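You operate a simulated robot arm through the tools that you are given. There is no shell and no other tool. Be economical: measure what you need, move in short steps, check, and stop when the job is done.

You are at the controls of a simulated robot arm. One attempt, no reset.

JOB
Stack the number block marked "9" from the square table top on top of the number block that says "2". Take the tall tumbler and leave it on the yellow bill. Put the pink cartridge on the green coaster. Any order will do. Set down upright: tall tumbler, pink cartridge.

It is judged by the outcome, as a careful person would: the job done as asked, and still so three seconds after it is handed in. It fails if anything else is knocked over, pushed out of place, dropped, spilled or broken.

ROBOT AND FRAMES
A 7-joint arm with a two-finger parallel gripper, fixed in place. Base frame: the origin is at the foot of the arm, x ahead of it, y to its left, z up; the work surface is at about z = 0. Units: mm, rad, N and s.
With the tool pointing down near the work surface it reaches from about 240 to 620 mm from the base axis. Its first joint turns from -1.152 to 1.152 rad. Payload 2.6 kg.
The tool frame sits at the grasp point between the pads (the TCP): z along the fingers, y along the line on which they close. The tips reach 30 mm beyond it. Largest opening 94 mm; finger width 28, thickness 10; the body of the gripper, 50 by 96 mm, starts 55 mm behind the TCP.
Orientation is told as [roll, pitch, yaw] about the base's x, y, z axes, in that order, counted from this pose: with the fingers straight down and closing along the base's y, the tool's x points along the base's -x, its y along +y and its z along -z.

CONTROLS
- The arm moves only by the tool nudge_tool. Its argument "motion" is a list of rows, each an object (a shift or turn left out is 0, a gripper value left out holds the last) with "delta_pos": the shift along the tool's x, y, z in m, a list of three; "rotation": the turn, a rotation vector about the tool's x, y, z in rad, a list of three; "hand": the closure, from 0 (fully open) to 1 (shut). In form: [{"delta_pos": [dx, dy, dz], "rotation": [ax, ay, az], "hand": hand}, ...]. A call has 1 to 10 rows; each row shifts and turns the commanded pose from where the row before left it, along the tool's axes as they then stand. Rows are played at 5 a second. More than 50 mm and 0.15 rad between two rows, or a gripper value outside its range, and nothing of the call is played. Where a pose cannot be reached the arm comes as near as it can. A force on the tool above 40 N (or 10 N above the force at the start of the call, whichever is more), or a blocked arm, ends the call early, and 0.2 s more pass. Each finger travels about 72 mm/s and halts on what it meets, pressing with about 33 N; the grip force reading is that of the motor and also rises with nothing between the fingers. The clock runs only during rows and for 0.2 s after the last one: add rows that do not move to give the fingers time. It gives the time, the measured TCP pose, the force on the tool (base axes), the opening and the grip force at its end, in the units of the frame above (readings bear some noise), with the torque about the TCP (base axes, N m) and any sound that the robot's microphone picked up.
- Cameras (640 x 400 px; columns grow to the right, rows downward): "scene" is fixed at [36.4, 440.8, 548.5]; the picture's right is [-0.73, -0.68, 0.00], its down [-0.49, 0.52, -0.70] and it looks along [0.48, -0.51, -0.72] (base axes); focal length 367 px, centre (320, 200). "wrist" rides on the gripper at [76, 14, -102] in the tool frame; the picture's right is [-0.18, 0.98, 0.00], its down [-0.75, -0.14, -0.64] and it looks along [-0.63, -0.12, 0.77] (tool axes); focal length 243 px, centre (320, 200). There is no depth. A picture from a camera that has moved, and an enlarged one, comes with that camera's place and axes in the base frame and with its lens.
- capture(camera): a new picture of that camera. It takes no simulated time.
- enlarge(camera, box): a new picture of the part [left, top, right, bottom] of that camera's present view, enlarged. It takes no simulated time.
- job_done(): hands the job in; it is judged then, once.

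Work in short steps. Places have to be worked out from the pictures, the camera data and where the tool is seen: move nearer, look again, correct. Check each grasp and each placing, and mend what went wrong. You have 120 turns and 84 pictures in all, those below and enlarged ones among them. Open the gripper and draw the arm clear of the work before you hand the job in, unless the task says otherwise; then end with one line.

The tools are called after ">>>" as name(argument=value, ...) on one line, values as JSON. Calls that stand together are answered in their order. nudge_tool: Moves the arm, as the interface text tells. Its arguments: {"type":"object","properties":{"motion":{"type":"array","items":{"type":"object","properties":{"delta_pos":{"type":"array","items":{"type":"number"}},"rotation":{"type":"array","items":{"type":"number"}},"hand":{"type":"number"}}}}},"required":["motion"]} The other tools are called the same way: capture (camera) takes a picture; enlarge (camera, box) takes an enlarged picture of a part of a camera's view; job_done () hands the job in.

At the start:

```text
time: 0.0
position: [420.7, 108.7, 210.1]
ee_rot: [0.0, 0.0, 0.001]
ft_force: [-1.1, 0.2, 0.4]
torque: [-0.03, 0.02, -0.04]
gripper_width: 94.1
grip_force: 0.1
```

scene: 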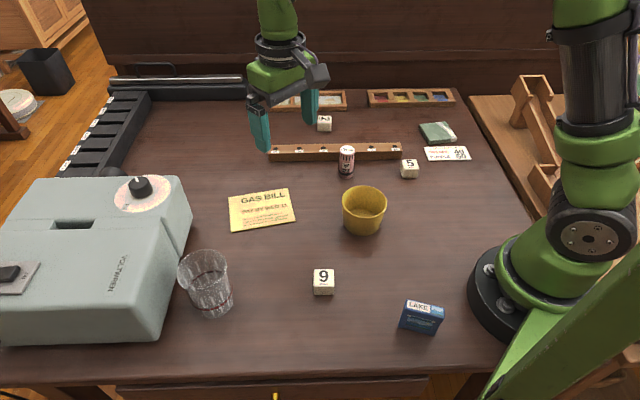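
wrist: 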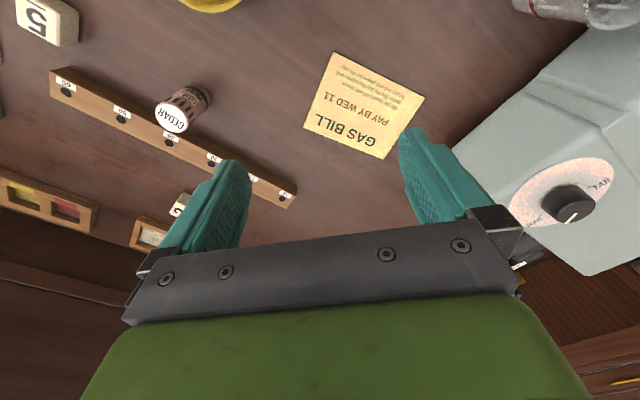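

I'll enlarge the areas of the scene that are unclear so I can identify the objects.

>>> enlarge(camera="scene", box=[240, 80, 480, 230])

>>> enlarge(camera="scene", box=[160, 180, 480, 380])

```text
2.67 times, centred on (360, 155) of scene
camera zoom: at [36.4, 440.8, 548.5], right [-0.73, -0.68, 0.0], down [-0.49, 0.52, -0.7], along [0.48, -0.51, -0.72], focal length 979 px, centre (213, 320)
```

zoom: 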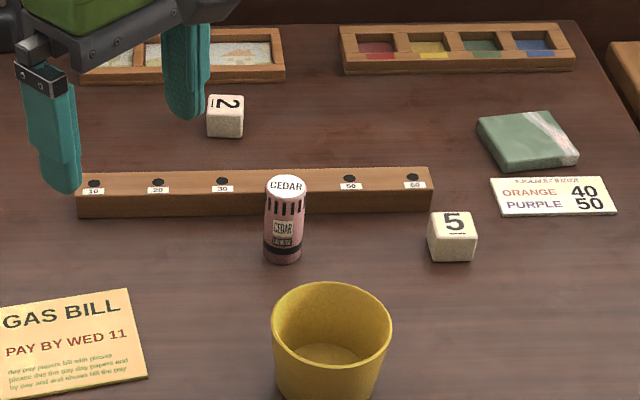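

```text
2.00 times, centred on (320, 280) of scene
camera zoom: at [36.4, 440.8, 548.5], right [-0.73, -0.68, 0.0], down [-0.49, 0.52, -0.7], along [0.48, -0.51, -0.72], focal length 734 px, centre (320, 40)
```

zoom: 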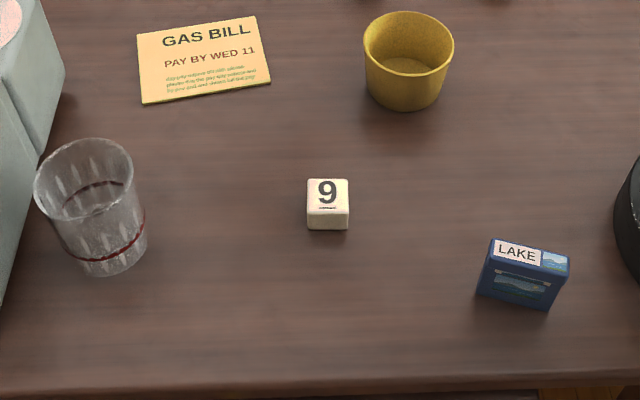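

The pink cartridge is the CEDAR cylinder, at about (415,-46). The green coaster is at about (340,-303), block 9 at about (260,193), block 2 at about (572,-143), and the tumbler at about (355,342). I'll start with block 9: move above it, yaw by about 43° and take a look.

>>> nudge_tool(motion=[{"delta_pos": [0.04, 0.021, 0]}, {"delta_pos": [0.04, 0.021, 0]}, {"delta_pos": [0.04, 0.021, 0]}, {"delta_pos": [0.04, 0.021, 0]}, {"rotation": [0, 0, -0.15]}, {"rotation": [0, 0, -0.15]}, {"rotation": [0, 0, -0.15]}, {"rotation": [0, 0, -0.15]}, {"rotation": [0, 0, -0.15]}, {}])

>>> capture(camera="wrist")

>>> capture(camera="scene")

```text
time: 2.2
position: [260.7, 194.3, 209.7]
ee_rot: [0.001, -0.001, 0.751]
ft_force: [-0.2, 0.1, 0.4]
torque: [0.01, -0.03, 0.01]
gripper_width: 93.9
grip_force: 0.1
```

```text
79 pictures are left
camera wrist: at [195.4, 151.8, 312.8], right [-0.54, 0.84, 0.0], down [0.65, 0.41, 0.64], along [0.54, 0.34, -0.77], focal length 243 px, centre (320, 200)
```

wrist: 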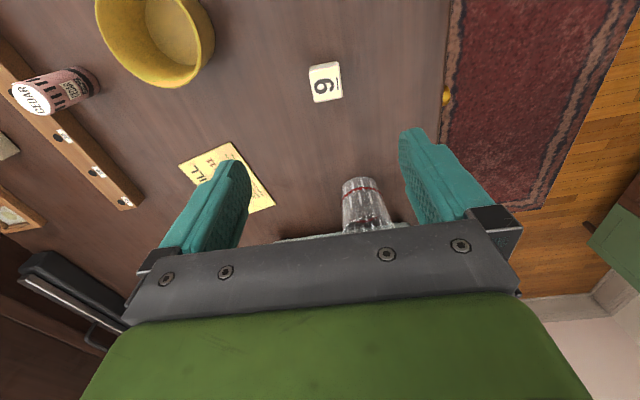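

```text
78 pictures are left
```

scene: 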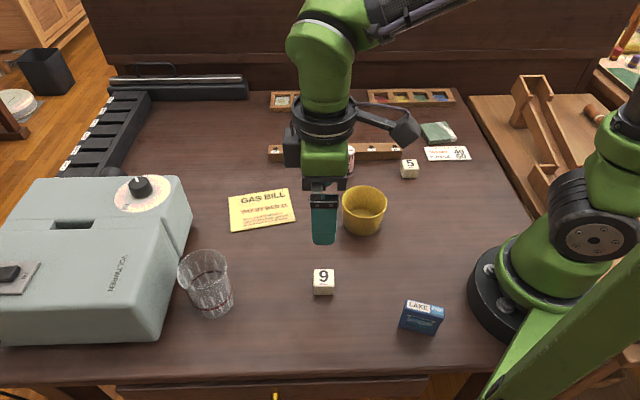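

The picture agrees that block 9 is near (255,195). I'll go down to z≈100 and look again.

>>> nudge_tool(motion=[{"delta_pos": [0, 0, 0.04]}, {"delta_pos": [0, 0, 0.04]}, {"delta_pos": [0, 0, 0.03]}, {}])

>>> capture(camera="wrist")

>>> enlarge(camera="scene", box=[240, 200, 400, 300])

```text
time: 3.2
position: [261.9, 193.4, 99.7]
ee_rot: [-0.001, -0.001, 0.751]
ft_force: [0.5, 0.1, 0.3]
torque: [0.04, -0.01, -0.03]
gripper_width: 94.1
grip_force: 0.1
```

```text
77 pictures are left
camera wrist: at [195.5, 151.8, 201.7], right [-0.54, 0.84, 0.0], down [0.65, 0.41, 0.64], along [0.54, 0.34, -0.77], focal length 243 px, centre (320, 200)
```

wrist: 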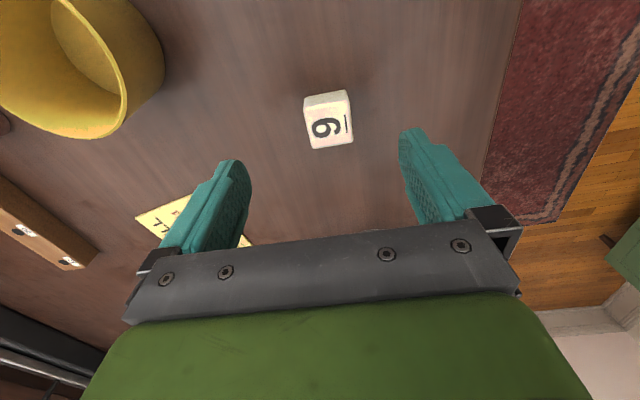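

```text
4.00 times, centred on (320, 250) of scene
camera zoom: at [36.4, 440.8, 548.5], right [-0.73, -0.68, 0.0], down [-0.49, 0.52, -0.7], along [0.48, -0.51, -0.72], focal length 1468 px, centre (320, 0)
```

zoom: 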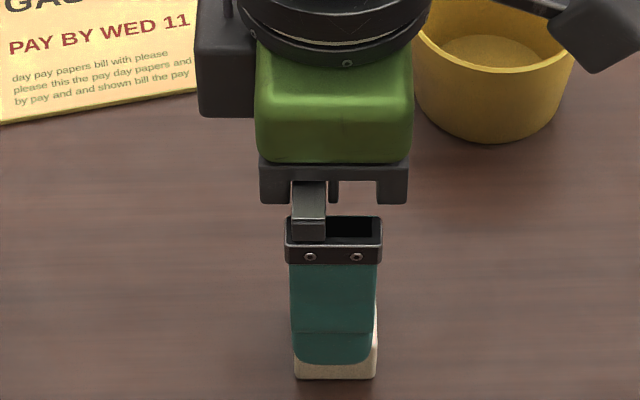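

I need a closer look at the block's position and orientation.

>>> enlarge(camera="wrist", box=[240, 70, 440, 195])

```text
3.20 times, centred on (340, 132) of wrist
camera zoom: at [195.5, 151.8, 201.7], right [-0.54, 0.84, 0.0], down [0.65, 0.41, 0.64], along [0.54, 0.34, -0.77], focal length 776 px, centre (256, 416)
```

zoom: 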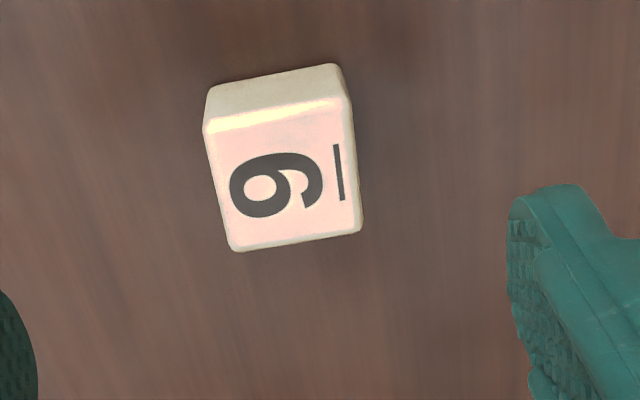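

The block is about 30 mm on a side, at about (256,195), with yaw ≈0.78. I'll line up, descend to z=38 and close.

>>> nudge_tool(motion=[{"delta_pos": [0.0033, 0.0053, 0], "rotation": [0, 0, -0.03]}, {"delta_pos": [0, 0, 0.03]}, {"delta_pos": [0, 0, 0.032]}, {}])

>>> capture(camera="wrist")

```text
time: 4.2
position: [255.6, 194.4, 37.6]
ee_rot: [0.0, 0.0, 0.78]
ft_force: [0.6, 0.4, -0.6]
torque: [0.03, 0.03, 0.01]
gripper_width: 94.4
grip_force: 0.0
```

```text
74 pictures are left
camera wrist: at [190.6, 151.7, 140.1], right [-0.56, 0.83, 0.0], down [0.63, 0.43, 0.64], along [0.53, 0.36, -0.77], focal length 243 px, centre (320, 200)
```

wrist: 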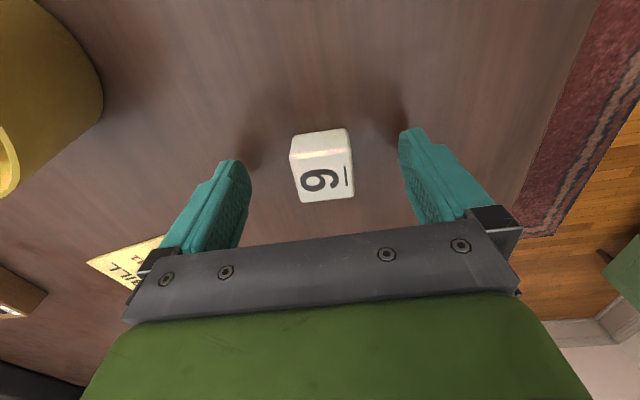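

The block is centred within about 2 mm, so I'll close and lift.

>>> nudge_tool(motion=[{"delta_pos": [0.0015, 0.001, 0], "hand": 1}, {"hand": 1}, {"hand": 1}, {"hand": 1}, {"hand": 1}])

```text
time: 5.4
position: [252.9, 196.1, 37.6]
ee_rot: [0.0, -0.001, 0.78]
ft_force: [-0.6, 0.1, 0.2]
torque: [0.02, 0.0, 0.0]
gripper_width: 32.7
grip_force: 32.5
```

I have block 9; the opening reads 32.7 mm. I'll lift and carry it toward block 2.

>>> nudge_tool(motion=[{"delta_pos": [0, 0, -0.04]}, {"delta_pos": [0, 0, -0.05]}, {"delta_pos": [0, 0, -0.05]}, {"delta_pos": [0, -0.045, 0]}, {"delta_pos": [0, -0.045, 0]}, {"delta_pos": [0, -0.045, 0]}, {"delta_pos": [0, -0.045, 0]}, {"delta_pos": [0, -0.045, 0]}, {"delta_pos": [0, -0.045, 0]}, {"delta_pos": [0, -0.045, 0]}])

>>> capture(camera="wrist")

>>> capture(camera="scene")

```text
time: 7.6
position: [473.7, -28.3, 178.0]
ee_rot: [0.0, 0.0, 0.779]
ft_force: [-0.9, 0.3, -0.4]
torque: [-0.03, 0.03, 0.03]
gripper_width: 32.6
grip_force: 33.1
```

```text
73 pictures are left
camera wrist: at [410.0, -72.9, 281.1], right [-0.56, 0.83, 0.0], down [0.63, 0.43, 0.64], along [0.53, 0.36, -0.77], focal length 243 px, centre (320, 200)
```

wrist: 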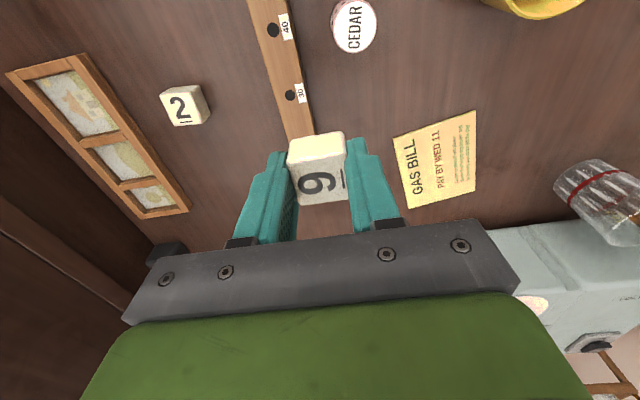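

```text
72 pictures are left
```

scene: 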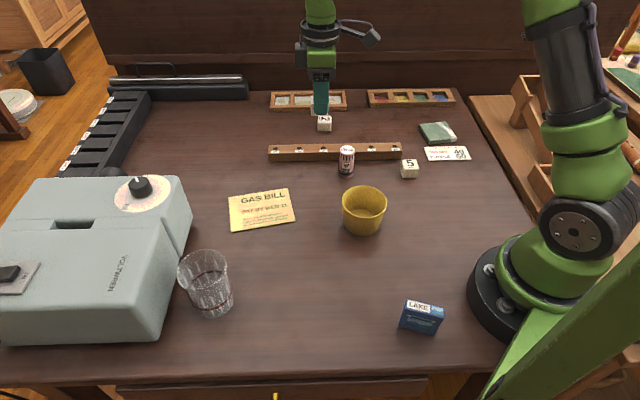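

Block 2 is at about (562,-140). I'll move closer, stopping short so it stays in view, and measure its position and yaw.

>>> nudge_tool(motion=[{"delta_pos": [0.007, -0.04, 0]}, {"delta_pos": [0.007, -0.04, 0]}, {"delta_pos": [0, 0, 0.04]}, {}])

>>> enlarge(camera="wrist", box=[160, 80, 400, 230])

>>> enlarge(camera="scene", box=[260, 80, 380, 155])

```text
time: 8.6
position: [520.1, -95.8, 138.2]
ee_rot: [-0.002, 0.001, 0.781]
ft_force: [-0.4, 0.3, -0.5]
torque: [0.04, 0.03, 0.02]
gripper_width: 32.8
grip_force: 33.3
```

```text
2.67 times, centred on (280, 155) of wrist
camera zoom: at [456.0, -139.9, 240.7], right [-0.56, 0.83, 0.0], down [0.63, 0.43, 0.64], along [0.53, 0.36, -0.77], focal length 647 px, centre (427, 320)
```

zoom: 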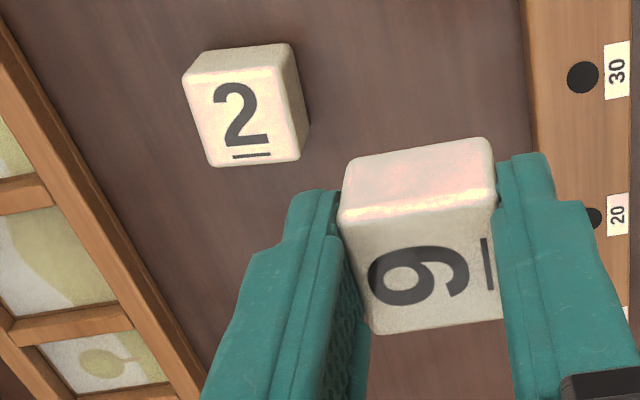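

```text
5.33 times, centred on (320, 118) of scene
camera zoom: at [36.5, 440.8, 548.5], right [-0.73, -0.68, 0.0], down [-0.49, 0.52, -0.7], along [0.48, -0.51, -0.72], focal length 1957 px, centre (320, 640)
```

zoom: 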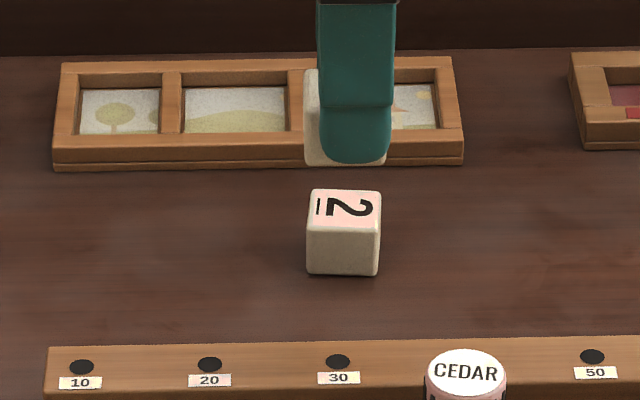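

Block 2 is centred at about (562.5,-141.5) with yaw ≈0.67, and the held block is centred on the TCP. I'll move above it, match the yaw and lower part way.

>>> nudge_tool(motion=[{"delta_pos": [0.0008, -0.031, 0]}, {"delta_pos": [0.0008, -0.0313, 0]}, {"rotation": [0, 0, 0.11]}, {"delta_pos": [0, 0, 0.025]}, {"delta_pos": [0, 0, 0.025]}, {}])

>>> enlarge(camera="wrist", box=[200, 80, 440, 230])

>>> enlarge(camera="scene", box=[260, 80, 380, 155])

```text
time: 10.0
position: [564.0, -140.7, 88.0]
ee_rot: [0.0, -0.002, 0.67]
ft_force: [-0.5, 0.3, -1.2]
torque: [-0.03, 0.02, 0.02]
gripper_width: 32.6
grip_force: 33.0
```

```text
2.67 times, centred on (320, 155) of wrist
camera zoom: at [494.6, -177.7, 190.5], right [-0.47, 0.89, 0.0], down [0.68, 0.36, 0.64], along [0.57, 0.3, -0.77], focal length 647 px, centre (320, 320)
```

zoom: 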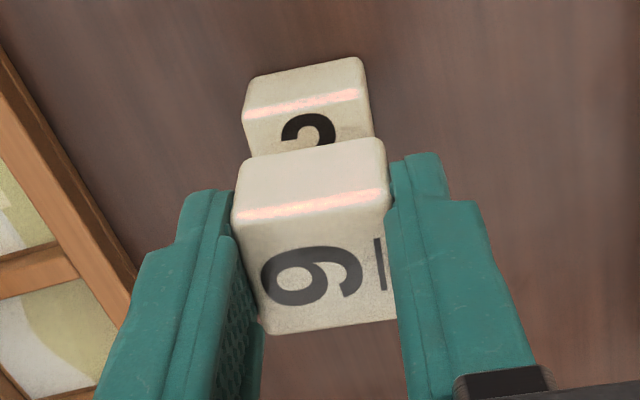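

```text
5.33 times, centred on (320, 118) of scene
camera zoom: at [36.4, 440.8, 548.5], right [-0.73, -0.68, 0.0], down [-0.49, 0.52, -0.7], along [0.48, -0.51, -0.72], focal length 1957 px, centre (320, 640)
```

zoom: 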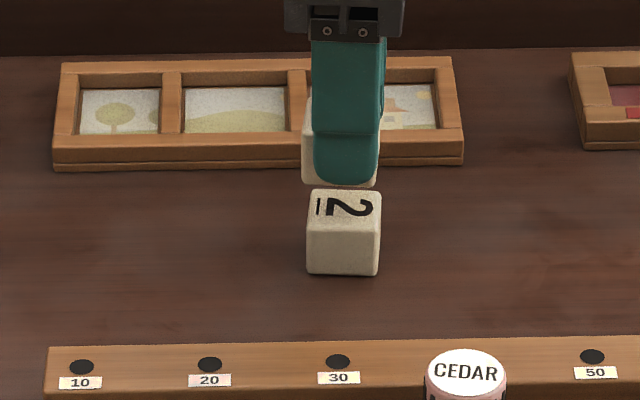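

The wrist view suggests a shift of about -1.7 mm in tool y, and the scene view about +1 mm in tool x. I'll apply both and lower to just above contact.

>>> nudge_tool(motion=[{"delta_pos": [0.001, -0.0017, 0]}, {"delta_pos": [0, 0, 0.01]}, {"delta_pos": [0, 0, 0.006]}, {"delta_pos": [0, 0, 0.001]}, {}])

>>> enlarge(camera="scene", box=[260, 80, 380, 155])

```text
time: 11.2
position: [562.2, -142.9, 70.7]
ee_rot: [0.0, 0.0, 0.671]
ft_force: [0.7, 0.1, -0.8]
torque: [-0.04, -0.02, 0.02]
gripper_width: 32.7
grip_force: 32.8
```

```text
5.33 times, centred on (320, 118) of scene
camera zoom: at [36.4, 440.8, 548.5], right [-0.73, -0.68, 0.0], down [-0.49, 0.52, -0.7], along [0.48, -0.51, -0.72], focal length 1957 px, centre (320, 640)
```

zoom: 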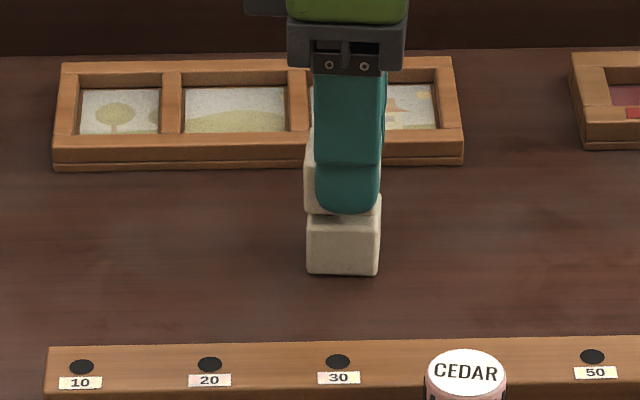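

I'll check the fore-aft alignment with tight crops before releasing.

>>> enlarge(camera="scene", box=[304, 100, 344, 135])

>>> enlarge(camera="wrist", box=[250, 80, 410, 220])

```text
11.43 times, centred on (324, 118) of scene
camera zoom: at [36.4, 440.8, 548.5], right [-0.73, -0.68, 0.0], down [-0.49, 0.52, -0.7], along [0.48, -0.51, -0.72], focal length 4194 px, centre (274, 1143)
```

zoom: 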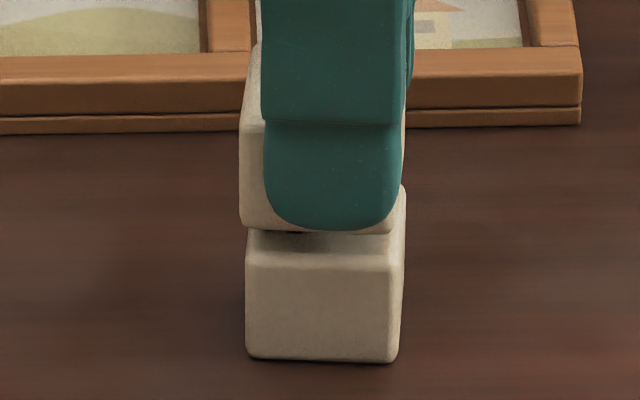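

```text
2.86 times, centred on (330, 150) of wrist
camera zoom: at [495.4, -179.8, 173.7], right [-0.47, 0.88, 0.0], down [0.68, 0.36, 0.64], along [0.57, 0.3, -0.77], focal length 693 px, centre (291, 343)
```

zoom: 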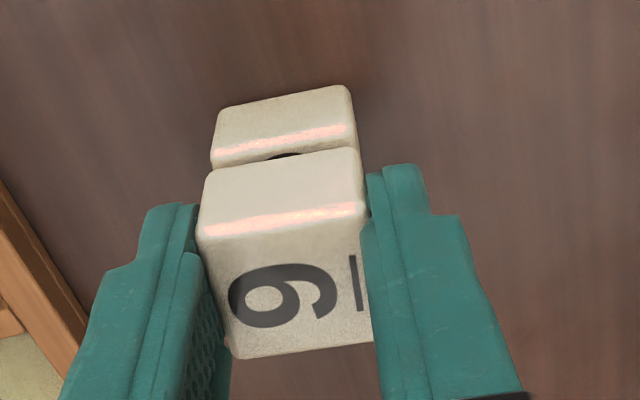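

The wrist verticals line up, and a small gap still shows in the scene view. I'll lower in 1 mm steps and watch the force.

>>> nudge_tool(motion=[{"delta_pos": [0, 0, 0.001]}, {"delta_pos": [0, 0, 0.001]}, {}])

>>> enlarge(camera="scene", box=[304, 100, 344, 135])

```text
time: 12.0
position: [563.0, -143.1, 68.4]
ee_rot: [0.0, 0.0, 0.67]
ft_force: [-0.9, -0.6, -0.5]
torque: [0.0, 0.02, -0.03]
gripper_width: 32.6
grip_force: 33.4
```

```text
11.43 times, centred on (324, 118) of scene
camera zoom: at [36.4, 440.8, 548.5], right [-0.73, -0.68, 0.0], down [-0.49, 0.52, -0.7], along [0.48, -0.51, -0.72], focal length 4194 px, centre (274, 1143)
```

zoom: 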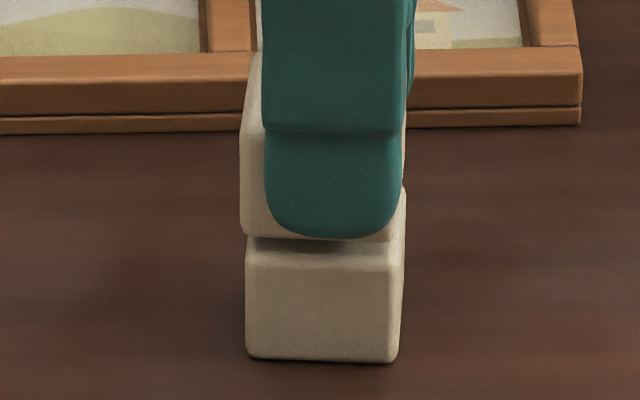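

There's no contact yet, so I'll continue down.

>>> nudge_tool(motion=[{"delta_pos": [0, 0, 0.001]}, {"delta_pos": [0, 0, 0.001]}, {}])

>>> enlarge(camera="scene", box=[304, 100, 344, 135])

```text
time: 12.8
position: [564.1, -142.6, 66.5]
ee_rot: [0.0, 0.001, 0.671]
ft_force: [0.1, -0.3, -1.0]
torque: [-0.01, -0.02, -0.02]
gripper_width: 32.8
grip_force: 32.6
```

```text
11.43 times, centred on (324, 118) of scene
camera zoom: at [36.4, 440.8, 548.5], right [-0.73, -0.68, 0.0], down [-0.49, 0.52, -0.7], along [0.48, -0.51, -0.72], focal length 4194 px, centre (274, 1143)
```

zoom: 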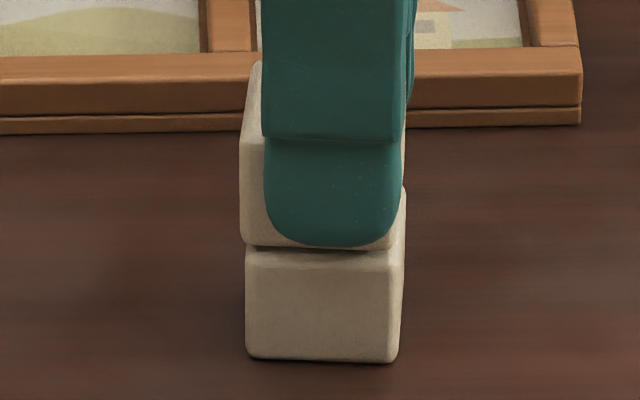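

It's nearly touching. I'll continue in finer steps.

>>> nudge_tool(motion=[{"delta_pos": [0, 0, 0.0007]}, {"delta_pos": [0, 0, 0.0007]}, {}])

>>> enlarge(camera="scene", box=[304, 100, 344, 135])

```text
time: 13.6
position: [563.4, -143.8, 65.9]
ee_rot: [-0.001, -0.001, 0.668]
ft_force: [0.2, 0.2, -0.9]
torque: [0.0, 0.07, -0.01]
gripper_width: 32.7
grip_force: 33.1
```

```text
11.43 times, centred on (324, 118) of scene
camera zoom: at [36.4, 440.8, 548.5], right [-0.73, -0.68, 0.0], down [-0.49, 0.52, -0.7], along [0.48, -0.51, -0.72], focal length 4194 px, centre (274, 1143)
```

zoom: 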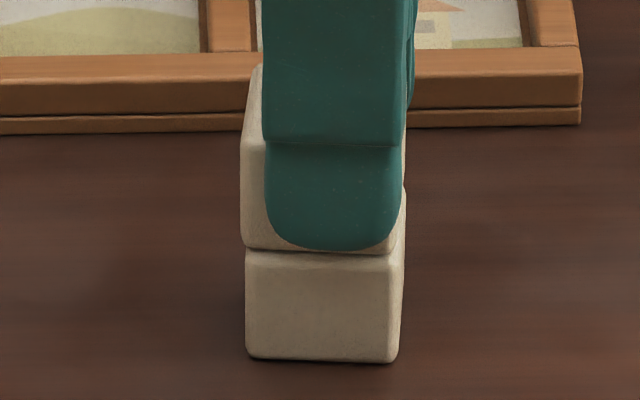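

There's about 1 mm left; going down once more.

>>> nudge_tool(motion=[{"delta_pos": [0.0005, 0, 0.0008]}, {"delta_pos": [0, 0, 0.0006]}, {}])

>>> enlarge(camera="scene", box=[304, 100, 344, 135])

```text
time: 14.4
position: [563.2, -144.0, 65.2]
ee_rot: [-0.002, -0.001, 0.67]
ft_force: [-1.1, 1.0, 8.6]
torque: [0.04, 0.04, -0.01]
gripper_width: 33.0
grip_force: 32.7
```

```text
11.43 times, centred on (324, 118) of scene
camera zoom: at [36.4, 440.8, 548.5], right [-0.73, -0.68, 0.0], down [-0.49, 0.52, -0.7], along [0.48, -0.51, -0.72], focal length 4194 px, centre (274, 1143)
```

zoom: 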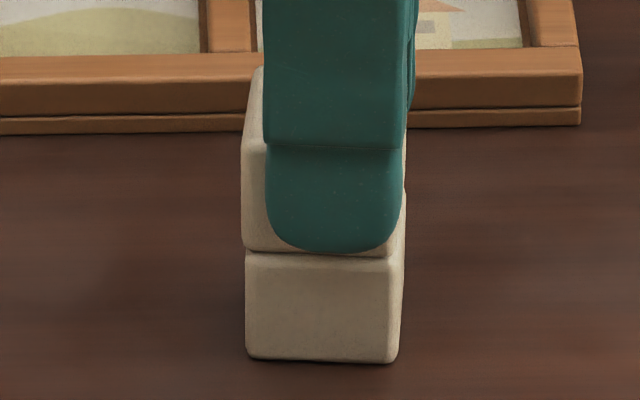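

Contact at 8.6 N with the blocks well aligned. I'll open part way and rise.

>>> nudge_tool(motion=[{"hand": 0.35}, {"hand": 0.35}, {"hand": 0.35}, {"delta_pos": [0, 0, -0.03]}, {"delta_pos": [0, 0, -0.05]}, {"delta_pos": [0, 0, -0.05]}, {}])

>>> capture(camera="scene")

>>> enlarge(camera="wrist", box=[160, 20, 480, 220])

```text
time: 16.0
position: [563.0, -143.0, 194.6]
ee_rot: [-0.001, 0.0, 0.669]
ft_force: [0.4, 0.1, 0.4]
torque: [-0.01, 0.0, -0.01]
gripper_width: 61.0
grip_force: 0.0
```

```text
60 pictures are left
```

scene: 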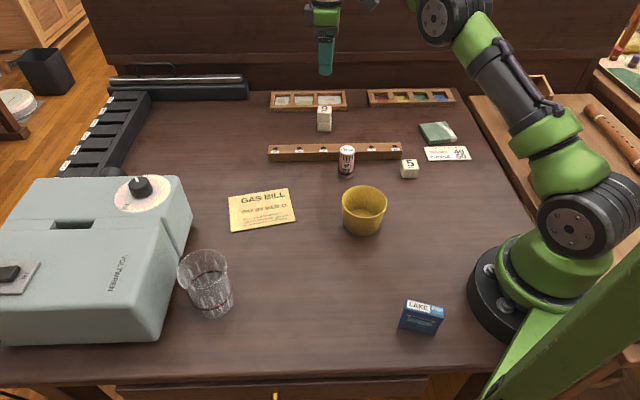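

```text
2.00 times, centred on (320, 120) of wrist
camera zoom: at [494.9, -180.2, 296.3], right [-0.47, 0.88, 0.0], down [0.68, 0.36, 0.64], along [0.57, 0.3, -0.77], focal length 485 px, centre (320, 360)
```

zoom: 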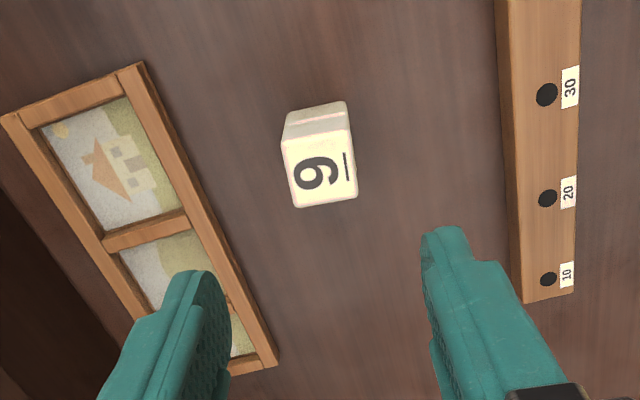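

Block 9 sits squarely on block 2. Next is the cartridge at about (416,-46). I'll move above it and yaw so the fingers close along the rack.

>>> nudge_tool(motion=[{"delta_pos": [0.0134, 0.0435, 0], "hand": 0}, {"delta_pos": [0.0134, 0.0435, 0]}, {"delta_pos": [0.0134, 0.0435, 0]}, {"delta_pos": [0.0134, 0.0435, 0]}, {"rotation": [0, 0, 0.149]}, {"rotation": [0, 0, 0.149]}, {"rotation": [0, 0, 0.149]}, {"rotation": [0, 0, 0.149]}, {"rotation": [0, 0, 0.149]}, {"rotation": [0, 0, 0.149]}])

>>> nudge_tool(motion=[{"rotation": [0, 0, 0.149]}, {"rotation": [0, 0, 0.149]}, {"rotation": [0, 0, 0.149]}, {"rotation": [0, 0, 0.149]}, {}])

>>> capture(camera="wrist")

```text
time: 18.2
position: [413.4, -41.0, 194.6]
ee_rot: [0.0, -0.001, -0.227]
ft_force: [-0.5, -0.2, 0.0]
torque: [-0.04, 0.03, 0.04]
gripper_width: 94.3
grip_force: 0.0
```

```text
time: 19.4
position: [413.3, -40.9, 194.4]
ee_rot: [-0.001, 0.0, -0.822]
ft_force: [-0.4, -0.1, -0.8]
torque: [-0.01, 0.0, 0.01]
gripper_width: 93.9
grip_force: 0.1
```

```text
58 pictures are left
camera wrist: at [371.7, 24.9, 296.9], right [0.85, 0.53, 0.0], down [0.41, -0.65, 0.64], along [0.34, -0.54, -0.77], focal length 243 px, centre (320, 200)
```

wrist: 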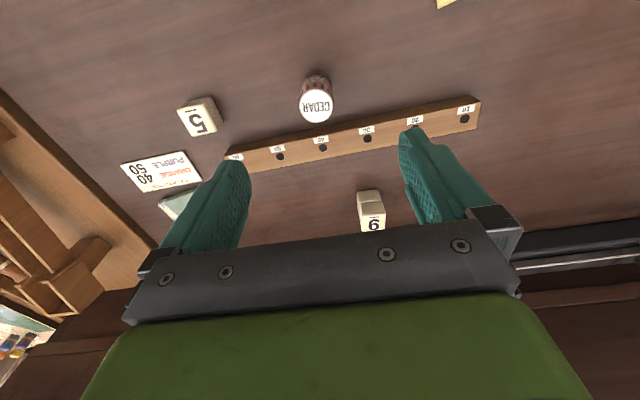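

The cartridge is nearly under the TCP, at about (411,-42). I'll descend to z≈112 and refine.

>>> nudge_tool(motion=[{"delta_pos": [0, 0, 0.04]}, {"delta_pos": [0, 0, 0.042]}, {}])

>>> enlarge(camera="wrist", box=[220, 70, 420, 195])

>>> enlarge(camera="scene", box=[280, 90, 440, 190])

```text
time: 20.2
position: [413.0, -39.9, 112.0]
ee_rot: [0.001, -0.002, -0.82]
ft_force: [0.0, 0.1, 0.9]
torque: [0.0, -0.03, -0.01]
gripper_width: 94.0
grip_force: 0.0
```

```text
3.20 times, centred on (320, 132) of wrist
camera zoom: at [371.2, 25.4, 215.0], right [0.84, 0.54, 0.0], down [0.41, -0.65, 0.64], along [0.34, -0.54, -0.77], focal length 776 px, centre (320, 416)
```

zoom: 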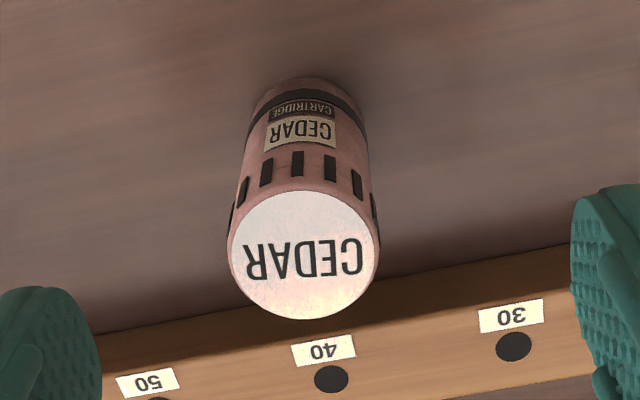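

```text
4.00 times, centred on (360, 140) of scene
camera zoom: at [36.4, 440.8, 548.5], right [-0.73, -0.68, 0.0], down [-0.49, 0.52, -0.7], along [0.48, -0.51, -0.72], focal length 1468 px, centre (160, 440)
```

zoom: 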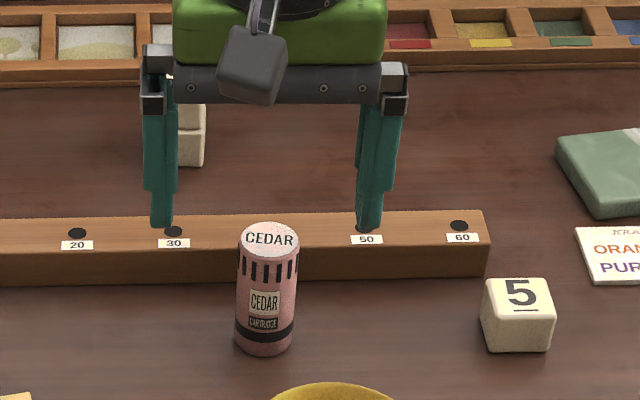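

The cartridge is at about (409.5,-42), 32 mm in diameter, with room before the rack. I'll align, descend to z=45 and close.

>>> nudge_tool(motion=[{"delta_pos": [0.001, -0.004, 0]}, {"delta_pos": [0, 0, 0.034]}, {"delta_pos": [0, 0, 0.033]}, {"hand": 1}, {"hand": 1}, {"hand": 1}, {"hand": 1}])

>>> capture(camera="wrist")

```text
time: 21.8
position: [409.1, -43.4, 45.0]
ee_rot: [0.0, 0.001, -0.819]
ft_force: [-0.6, 1.0, 0.1]
torque: [0.01, -0.01, 0.0]
gripper_width: 31.2
grip_force: 33.4
```

```text
55 pictures are left
camera wrist: at [368.2, 22.5, 148.5], right [0.84, 0.54, 0.0], down [0.41, -0.65, 0.64], along [0.34, -0.54, -0.77], focal length 243 px, centre (320, 200)
```

wrist: 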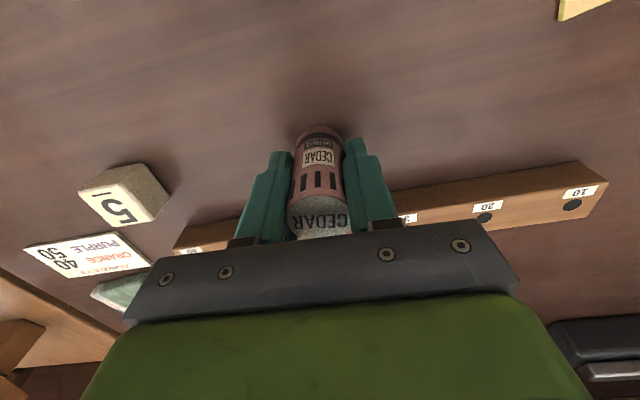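

I have it. I'll lift and carry it toward the coaster, stopping short to measure.

>>> nudge_tool(motion=[{"delta_pos": [0, 0, -0.03]}, {"delta_pos": [0, 0, -0.035]}, {"delta_pos": [0, 0, -0.035]}, {"delta_pos": [-0.0286, -0.034, 0]}, {"delta_pos": [-0.0286, -0.034, 0]}, {"delta_pos": [-0.0286, -0.034, 0]}, {"delta_pos": [-0.0286, -0.034, 0]}, {"delta_pos": [-0.0286, -0.034, 0]}, {}])

>>> capture(camera="wrist")

>>> enlarge(camera="scene", box=[360, 80, 520, 180])

```text
time: 23.8
position: [383.2, -263.4, 144.8]
ee_rot: [-0.001, -0.003, -0.823]
ft_force: [0.2, -0.5, -1.7]
torque: [-0.01, 0.01, 0.01]
gripper_width: 30.8
grip_force: 33.3
```

```text
54 pictures are left
camera wrist: at [341.3, -198.0, 247.4], right [0.84, 0.54, 0.0], down [0.41, -0.65, 0.64], along [0.34, -0.54, -0.77], focal length 243 px, centre (320, 200)
```

wrist: 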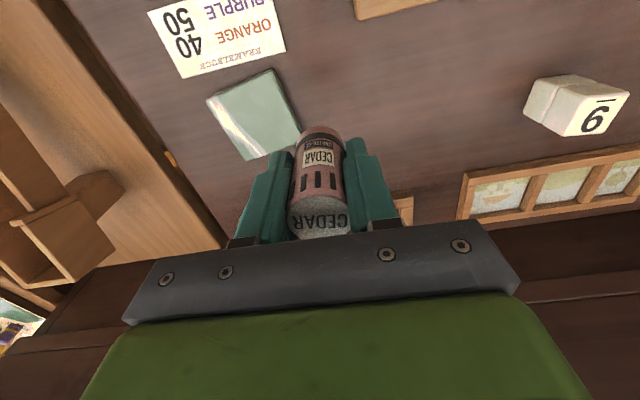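

```text
4.00 times, centred on (440, 130) of scene
camera zoom: at [36.5, 440.8, 548.5], right [-0.73, -0.68, 0.0], down [-0.49, 0.52, -0.7], along [0.48, -0.51, -0.72], focal length 1468 px, centre (-160, 480)
```

zoom: 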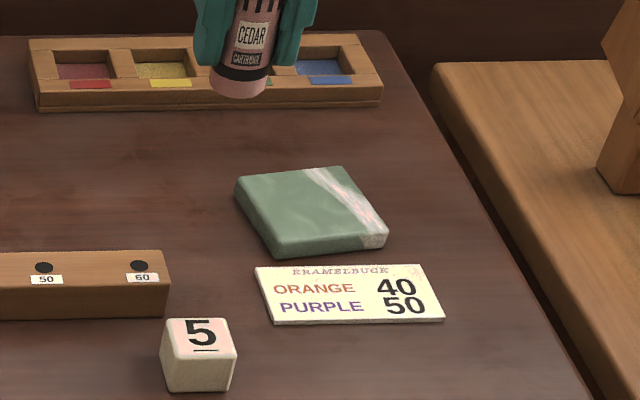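

The coaster centre is at about (337,-306), with its top at z≈12. I'll move over it and lower to leave about 15 mm of clearance.

>>> nudge_tool(motion=[{"delta_pos": [0, -0.031, 0]}, {"delta_pos": [0, -0.0315, 0]}, {"delta_pos": [0, 0, 0.035]}, {"delta_pos": [0, 0, 0.035]}, {}])

>>> capture(camera="wrist")

>>> enlarge(camera="scene", box=[400, 90, 480, 140])

```text
time: 25.0
position: [338.2, -304.1, 73.1]
ee_rot: [0.0, -0.001, -0.821]
ft_force: [-0.5, 0.6, -0.9]
torque: [0.02, -0.01, 0.0]
gripper_width: 31.1
grip_force: 33.0
```

```text
52 pictures are left
camera wrist: at [296.0, -239.9, 177.5], right [0.84, 0.54, 0.0], down [0.41, -0.65, 0.64], along [0.34, -0.54, -0.77], focal length 243 px, centre (320, 200)
```

wrist: 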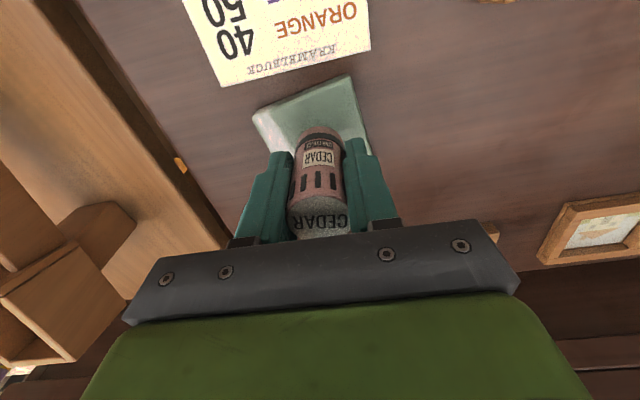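

```text
8.00 times, centred on (440, 115) of scene
camera zoom: at [36.4, 440.8, 548.5], right [-0.73, -0.68, 0.0], down [-0.49, 0.52, -0.7], along [0.48, -0.51, -0.72], focal length 2936 px, centre (-640, 880)
```

zoom: 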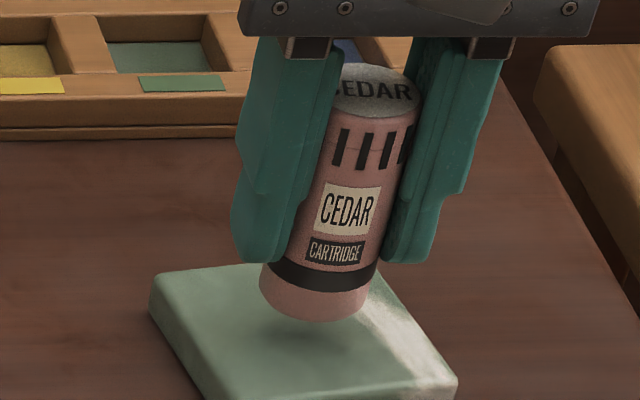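

It's centred within a few mm. I'll shift 2 mm and lower toward contact.

>>> nudge_tool(motion=[{"delta_pos": [0, 0.002, 0.006]}, {"delta_pos": [0, 0, 0.004]}, {"delta_pos": [0, 0, 0.001]}, {}])

>>> enlarge(camera="scene", box=[400, 100, 480, 150])

```text
time: 26.0
position: [338.6, -303.4, 63.6]
ee_rot: [0.0, 0.001, -0.821]
ft_force: [0.0, -0.3, -0.3]
torque: [-0.02, 0.02, -0.01]
gripper_width: 31.3
grip_force: 33.2
```

```text
8.00 times, centred on (440, 125) of scene
camera zoom: at [36.4, 440.8, 548.5], right [-0.73, -0.68, 0.0], down [-0.49, 0.52, -0.7], along [0.48, -0.51, -0.72], focal length 2936 px, centre (-640, 800)
```

zoom: 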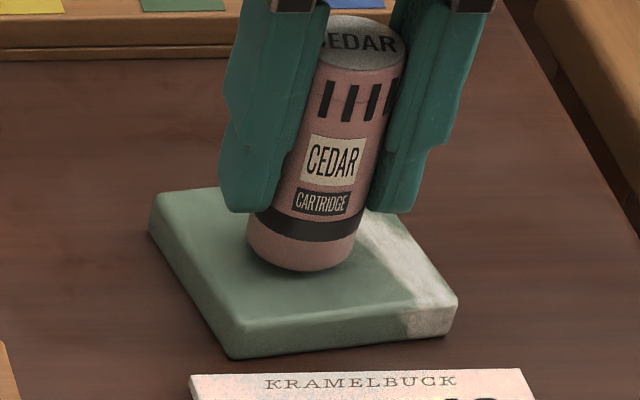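

>>> nudge_tool(motion=[{"delta_pos": [0, 0, 0.001]}, {"delta_pos": [0, 0, 0.001]}, {"delta_pos": [0, 0, 0.001]}, {}])

```text
time: 27.0
position: [339.2, -303.7, 61.0]
ee_rot: [0.0, 0.001, -0.819]
ft_force: [-0.2, 0.7, 0.1]
torque: [-0.02, 0.0, -0.02]
gripper_width: 31.1
grip_force: 32.9
```

No contact yet, so I'll keep lowering in small steps.

>>> nudge_tool(motion=[{"delta_pos": [0, 0, 0.001]}, {"delta_pos": [0, 0, 0.001]}, {}])

>>> enlarge(camera="scene", box=[400, 100, 480, 150])

```text
time: 27.8
position: [338.1, -304.6, 60.4]
ee_rot: [0.003, -0.002, -0.82]
ft_force: [-4.9, 5.0, 17.2]
torque: [0.25, 0.21, 0.01]
gripper_width: 31.0
grip_force: 32.7
```

```text
8.00 times, centred on (440, 125) of scene
camera zoom: at [36.4, 440.9, 548.5], right [-0.73, -0.68, 0.0], down [-0.49, 0.52, -0.7], along [0.48, -0.51, -0.72], focal length 2936 px, centre (-640, 800)
```

zoom: 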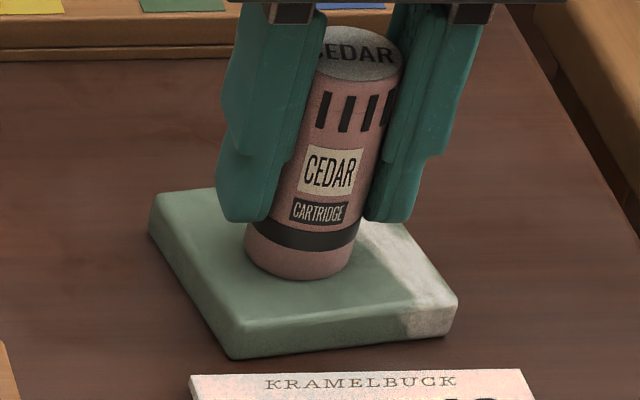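

There's contact on the coaster. I'll ease up 0.7 mm, open and rise.

>>> nudge_tool(motion=[{"delta_pos": [0, 0, -0.0007]}, {"hand": 0.3}, {"hand": 0.3}, {"hand": 0.3}, {"delta_pos": [0, 0, -0.03]}, {"delta_pos": [0, 0, -0.05]}, {"delta_pos": [0, 0, -0.05]}, {"hand": 0}])

>>> capture(camera="scene")

>>> capture(camera="wrist")

```text
time: 29.6
position: [338.5, -304.5, 190.9]
ee_rot: [0.0, -0.001, -0.821]
ft_force: [-0.4, 0.1, 0.3]
torque: [-0.02, 0.03, 0.01]
gripper_width: 93.8
grip_force: 0.1
```

```text
48 pictures are left
```

scene: 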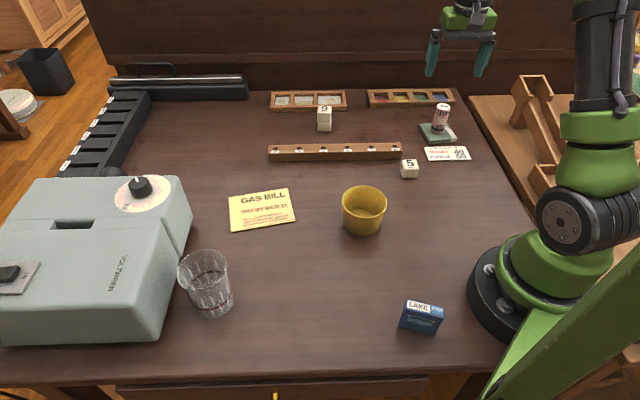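

```text
47 pictures are left
camera wrist: at [297.6, -239.0, 293.8], right [0.84, 0.54, 0.0], down [0.41, -0.65, 0.64], along [0.34, -0.54, -0.77], focal length 243 px, centre (320, 200)
```

wrist: 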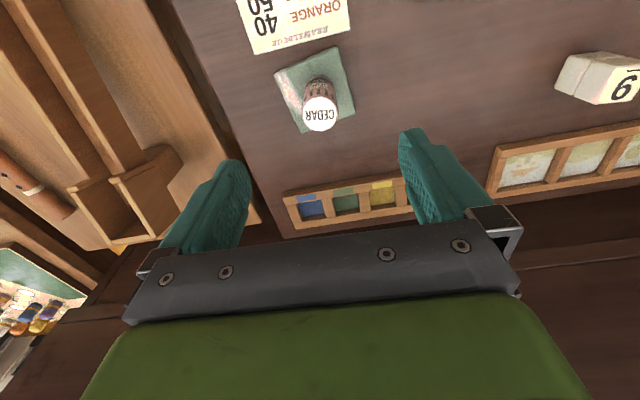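

The cartridge stands upright on the coaster. Now I'll swing across at safe height toward the tumbler.

>>> nudge_tool(motion=[{"delta_pos": [0.0329, 0.0307, -0.005]}, {"delta_pos": [0.0329, 0.0307, -0.005]}, {"delta_pos": [0.0329, 0.0307, 0]}, {"delta_pos": [0.0329, 0.0307, 0]}, {"delta_pos": [0.0329, 0.0307, 0]}, {"delta_pos": [0.0329, 0.0307, 0]}, {"delta_pos": [0.0329, 0.0307, 0]}, {"delta_pos": [0.0329, 0.0307, 0]}, {"delta_pos": [0.0329, 0.0307, 0]}, {"delta_pos": [0.0329, 0.0307, 0]}])

>>> nudge_tool(motion=[{"rotation": [0, 0, -0.145]}, {"rotation": [0, 0, -0.145]}, {"rotation": [0, 0, -0.145]}, {"rotation": [0, 0, -0.145]}, {"rotation": [0, 0, -0.145]}, {"rotation": [0, 0, -0.145]}, {"rotation": [0, 0, -0.145]}, {"rotation": [0, 0, -0.145]}, {"rotation": [0, 0, -0.145]}, {"rotation": [0, 0, -0.145]}])

```text
time: 31.8
position: [339.3, 147.0, 200.1]
ee_rot: [-0.001, -0.002, -0.822]
ft_force: [1.9, -0.4, 0.2]
torque: [0.01, 0.01, 0.01]
gripper_width: 94.1
grip_force: 0.1
```

```text
time: 34.0
position: [339.0, 145.9, 199.2]
ee_rot: [0.0, 0.0, 0.634]
ft_force: [0.4, -1.2, -0.2]
torque: [-0.05, 0.01, 0.03]
gripper_width: 94.0
grip_force: 0.0
```

>>> nudge_tool(motion=[{"rotation": [0, 0, -0.146]}, {"delta_pos": [-0.027, 0.0274, 0]}, {"delta_pos": [-0.027, 0.0274, 0]}, {"delta_pos": [-0.027, 0.0274, 0]}, {"delta_pos": [-0.027, 0.0274, 0]}, {}])

>>> capture(camera="wrist")

>>> capture(camera="scene")

```text
time: 35.4
position: [338.4, 299.1, 200.6]
ee_rot: [0.0, -0.001, 0.775]
ft_force: [0.0, -0.2, -0.7]
torque: [0.01, -0.01, -0.02]
gripper_width: 94.0
grip_force: 0.0
```

```text
46 pictures are left
camera wrist: at [274.0, 256.6, 302.8], right [-0.56, 0.83, 0.0], down [0.64, 0.43, 0.64], along [0.53, 0.36, -0.77], focal length 243 px, centre (320, 200)
```

wrist: 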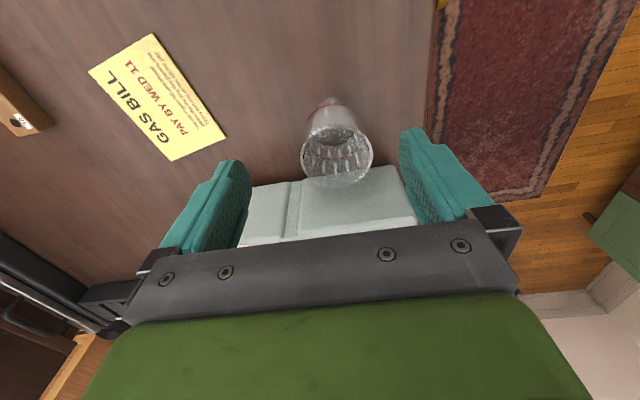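

```text
45 pictures are left
```

scene: 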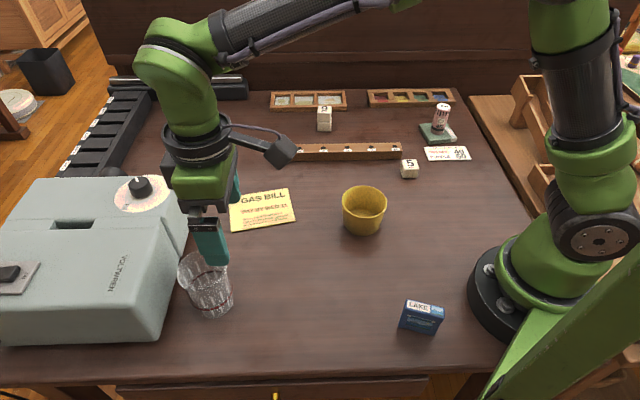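

The tumbler is at about (357,335), rim ~65 mm across, with roughly 50 mm of clearance to the machine. I'll move above it and re-measure.

>>> nudge_tool(motion=[{"delta_pos": [-0.0195, 0.0065, 0]}, {"delta_pos": [-0.0195, 0.0065, 0]}, {"delta_pos": [0, 0, 0.04]}, {}])

>>> enlarge(camera="wrist", box=[160, 60, 480, 260])

>>> enlarge(camera="scene", box=[120, 180, 320, 330])

```text
time: 36.4
position: [357.1, 337.6, 159.8]
ee_rot: [0.0, -0.001, 0.777]
ft_force: [-0.5, 0.4, -0.3]
torque: [0.04, -0.01, -0.01]
gripper_width: 94.0
grip_force: 0.0
```

```text
2.00 times, centred on (320, 160) of wrist
camera zoom: at [293.4, 293.5, 262.4], right [-0.56, 0.83, 0.0], down [0.64, 0.43, 0.64], along [0.53, 0.36, -0.77], focal length 485 px, centre (320, 280)
```

zoom: 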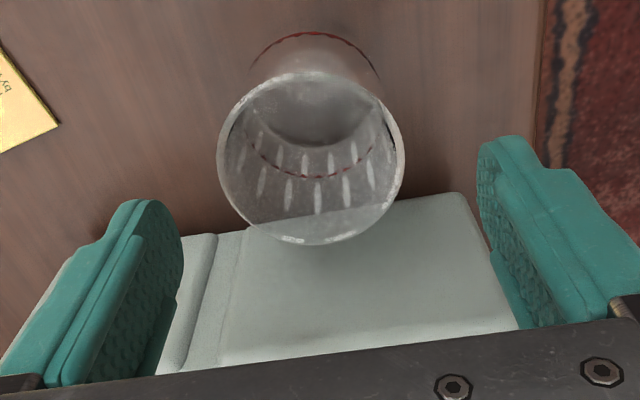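

```text
2.67 times, centred on (220, 255) of scene
camera zoom: at [36.4, 440.8, 548.5], right [-0.73, -0.68, 0.0], down [-0.49, 0.52, -0.7], along [0.48, -0.51, -0.72], focal length 979 px, centre (587, 53)
```

zoom: 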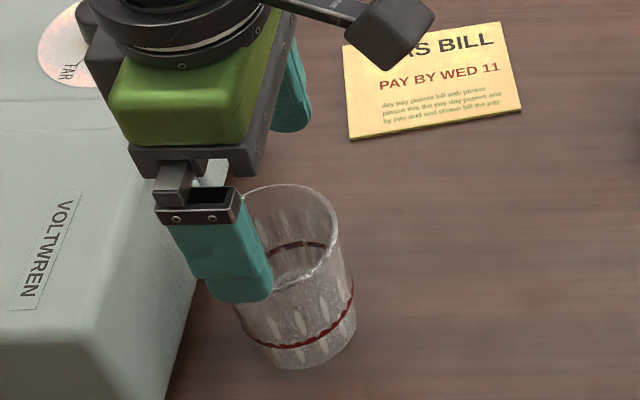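

Comparing rim size in both views, the glass is about 90 mm tall and 72 mm wide at the rim, centred at about (366,338.5). I'll correct, lower the tips to just above the rim and check.

>>> nudge_tool(motion=[{"delta_pos": [-0.007, -0.0056, 0]}, {"delta_pos": [0, 0, 0.03]}, {}])

>>> capture(camera="wrist")

>>> enlarge(camera="scene", box=[120, 180, 320, 330])

```text
time: 37.2
position: [366.0, 337.4, 130.2]
ee_rot: [-0.001, 0.0, 0.776]
ft_force: [-0.1, -0.3, 0.3]
torque: [-0.03, 0.0, 0.01]
gripper_width: 94.0
grip_force: 0.0
```

```text
42 pictures are left
camera wrist: at [302.6, 294.0, 232.3], right [-0.56, 0.83, 0.0], down [0.64, 0.43, 0.64], along [0.53, 0.36, -0.77], focal length 243 px, centre (320, 200)
```

wrist: 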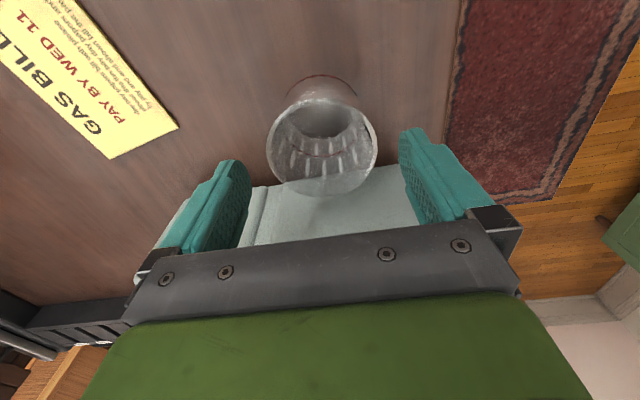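

```text
2.67 times, centred on (220, 255) of scene
camera zoom: at [36.4, 440.8, 548.5], right [-0.73, -0.68, 0.0], down [-0.49, 0.52, -0.7], along [0.48, -0.51, -0.72], focal length 979 px, centre (587, 53)
```

zoom: 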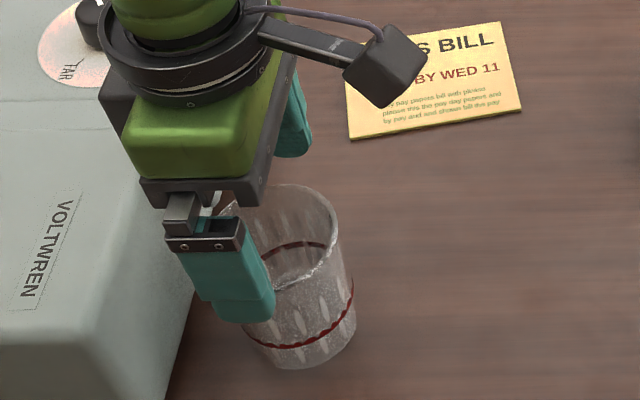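

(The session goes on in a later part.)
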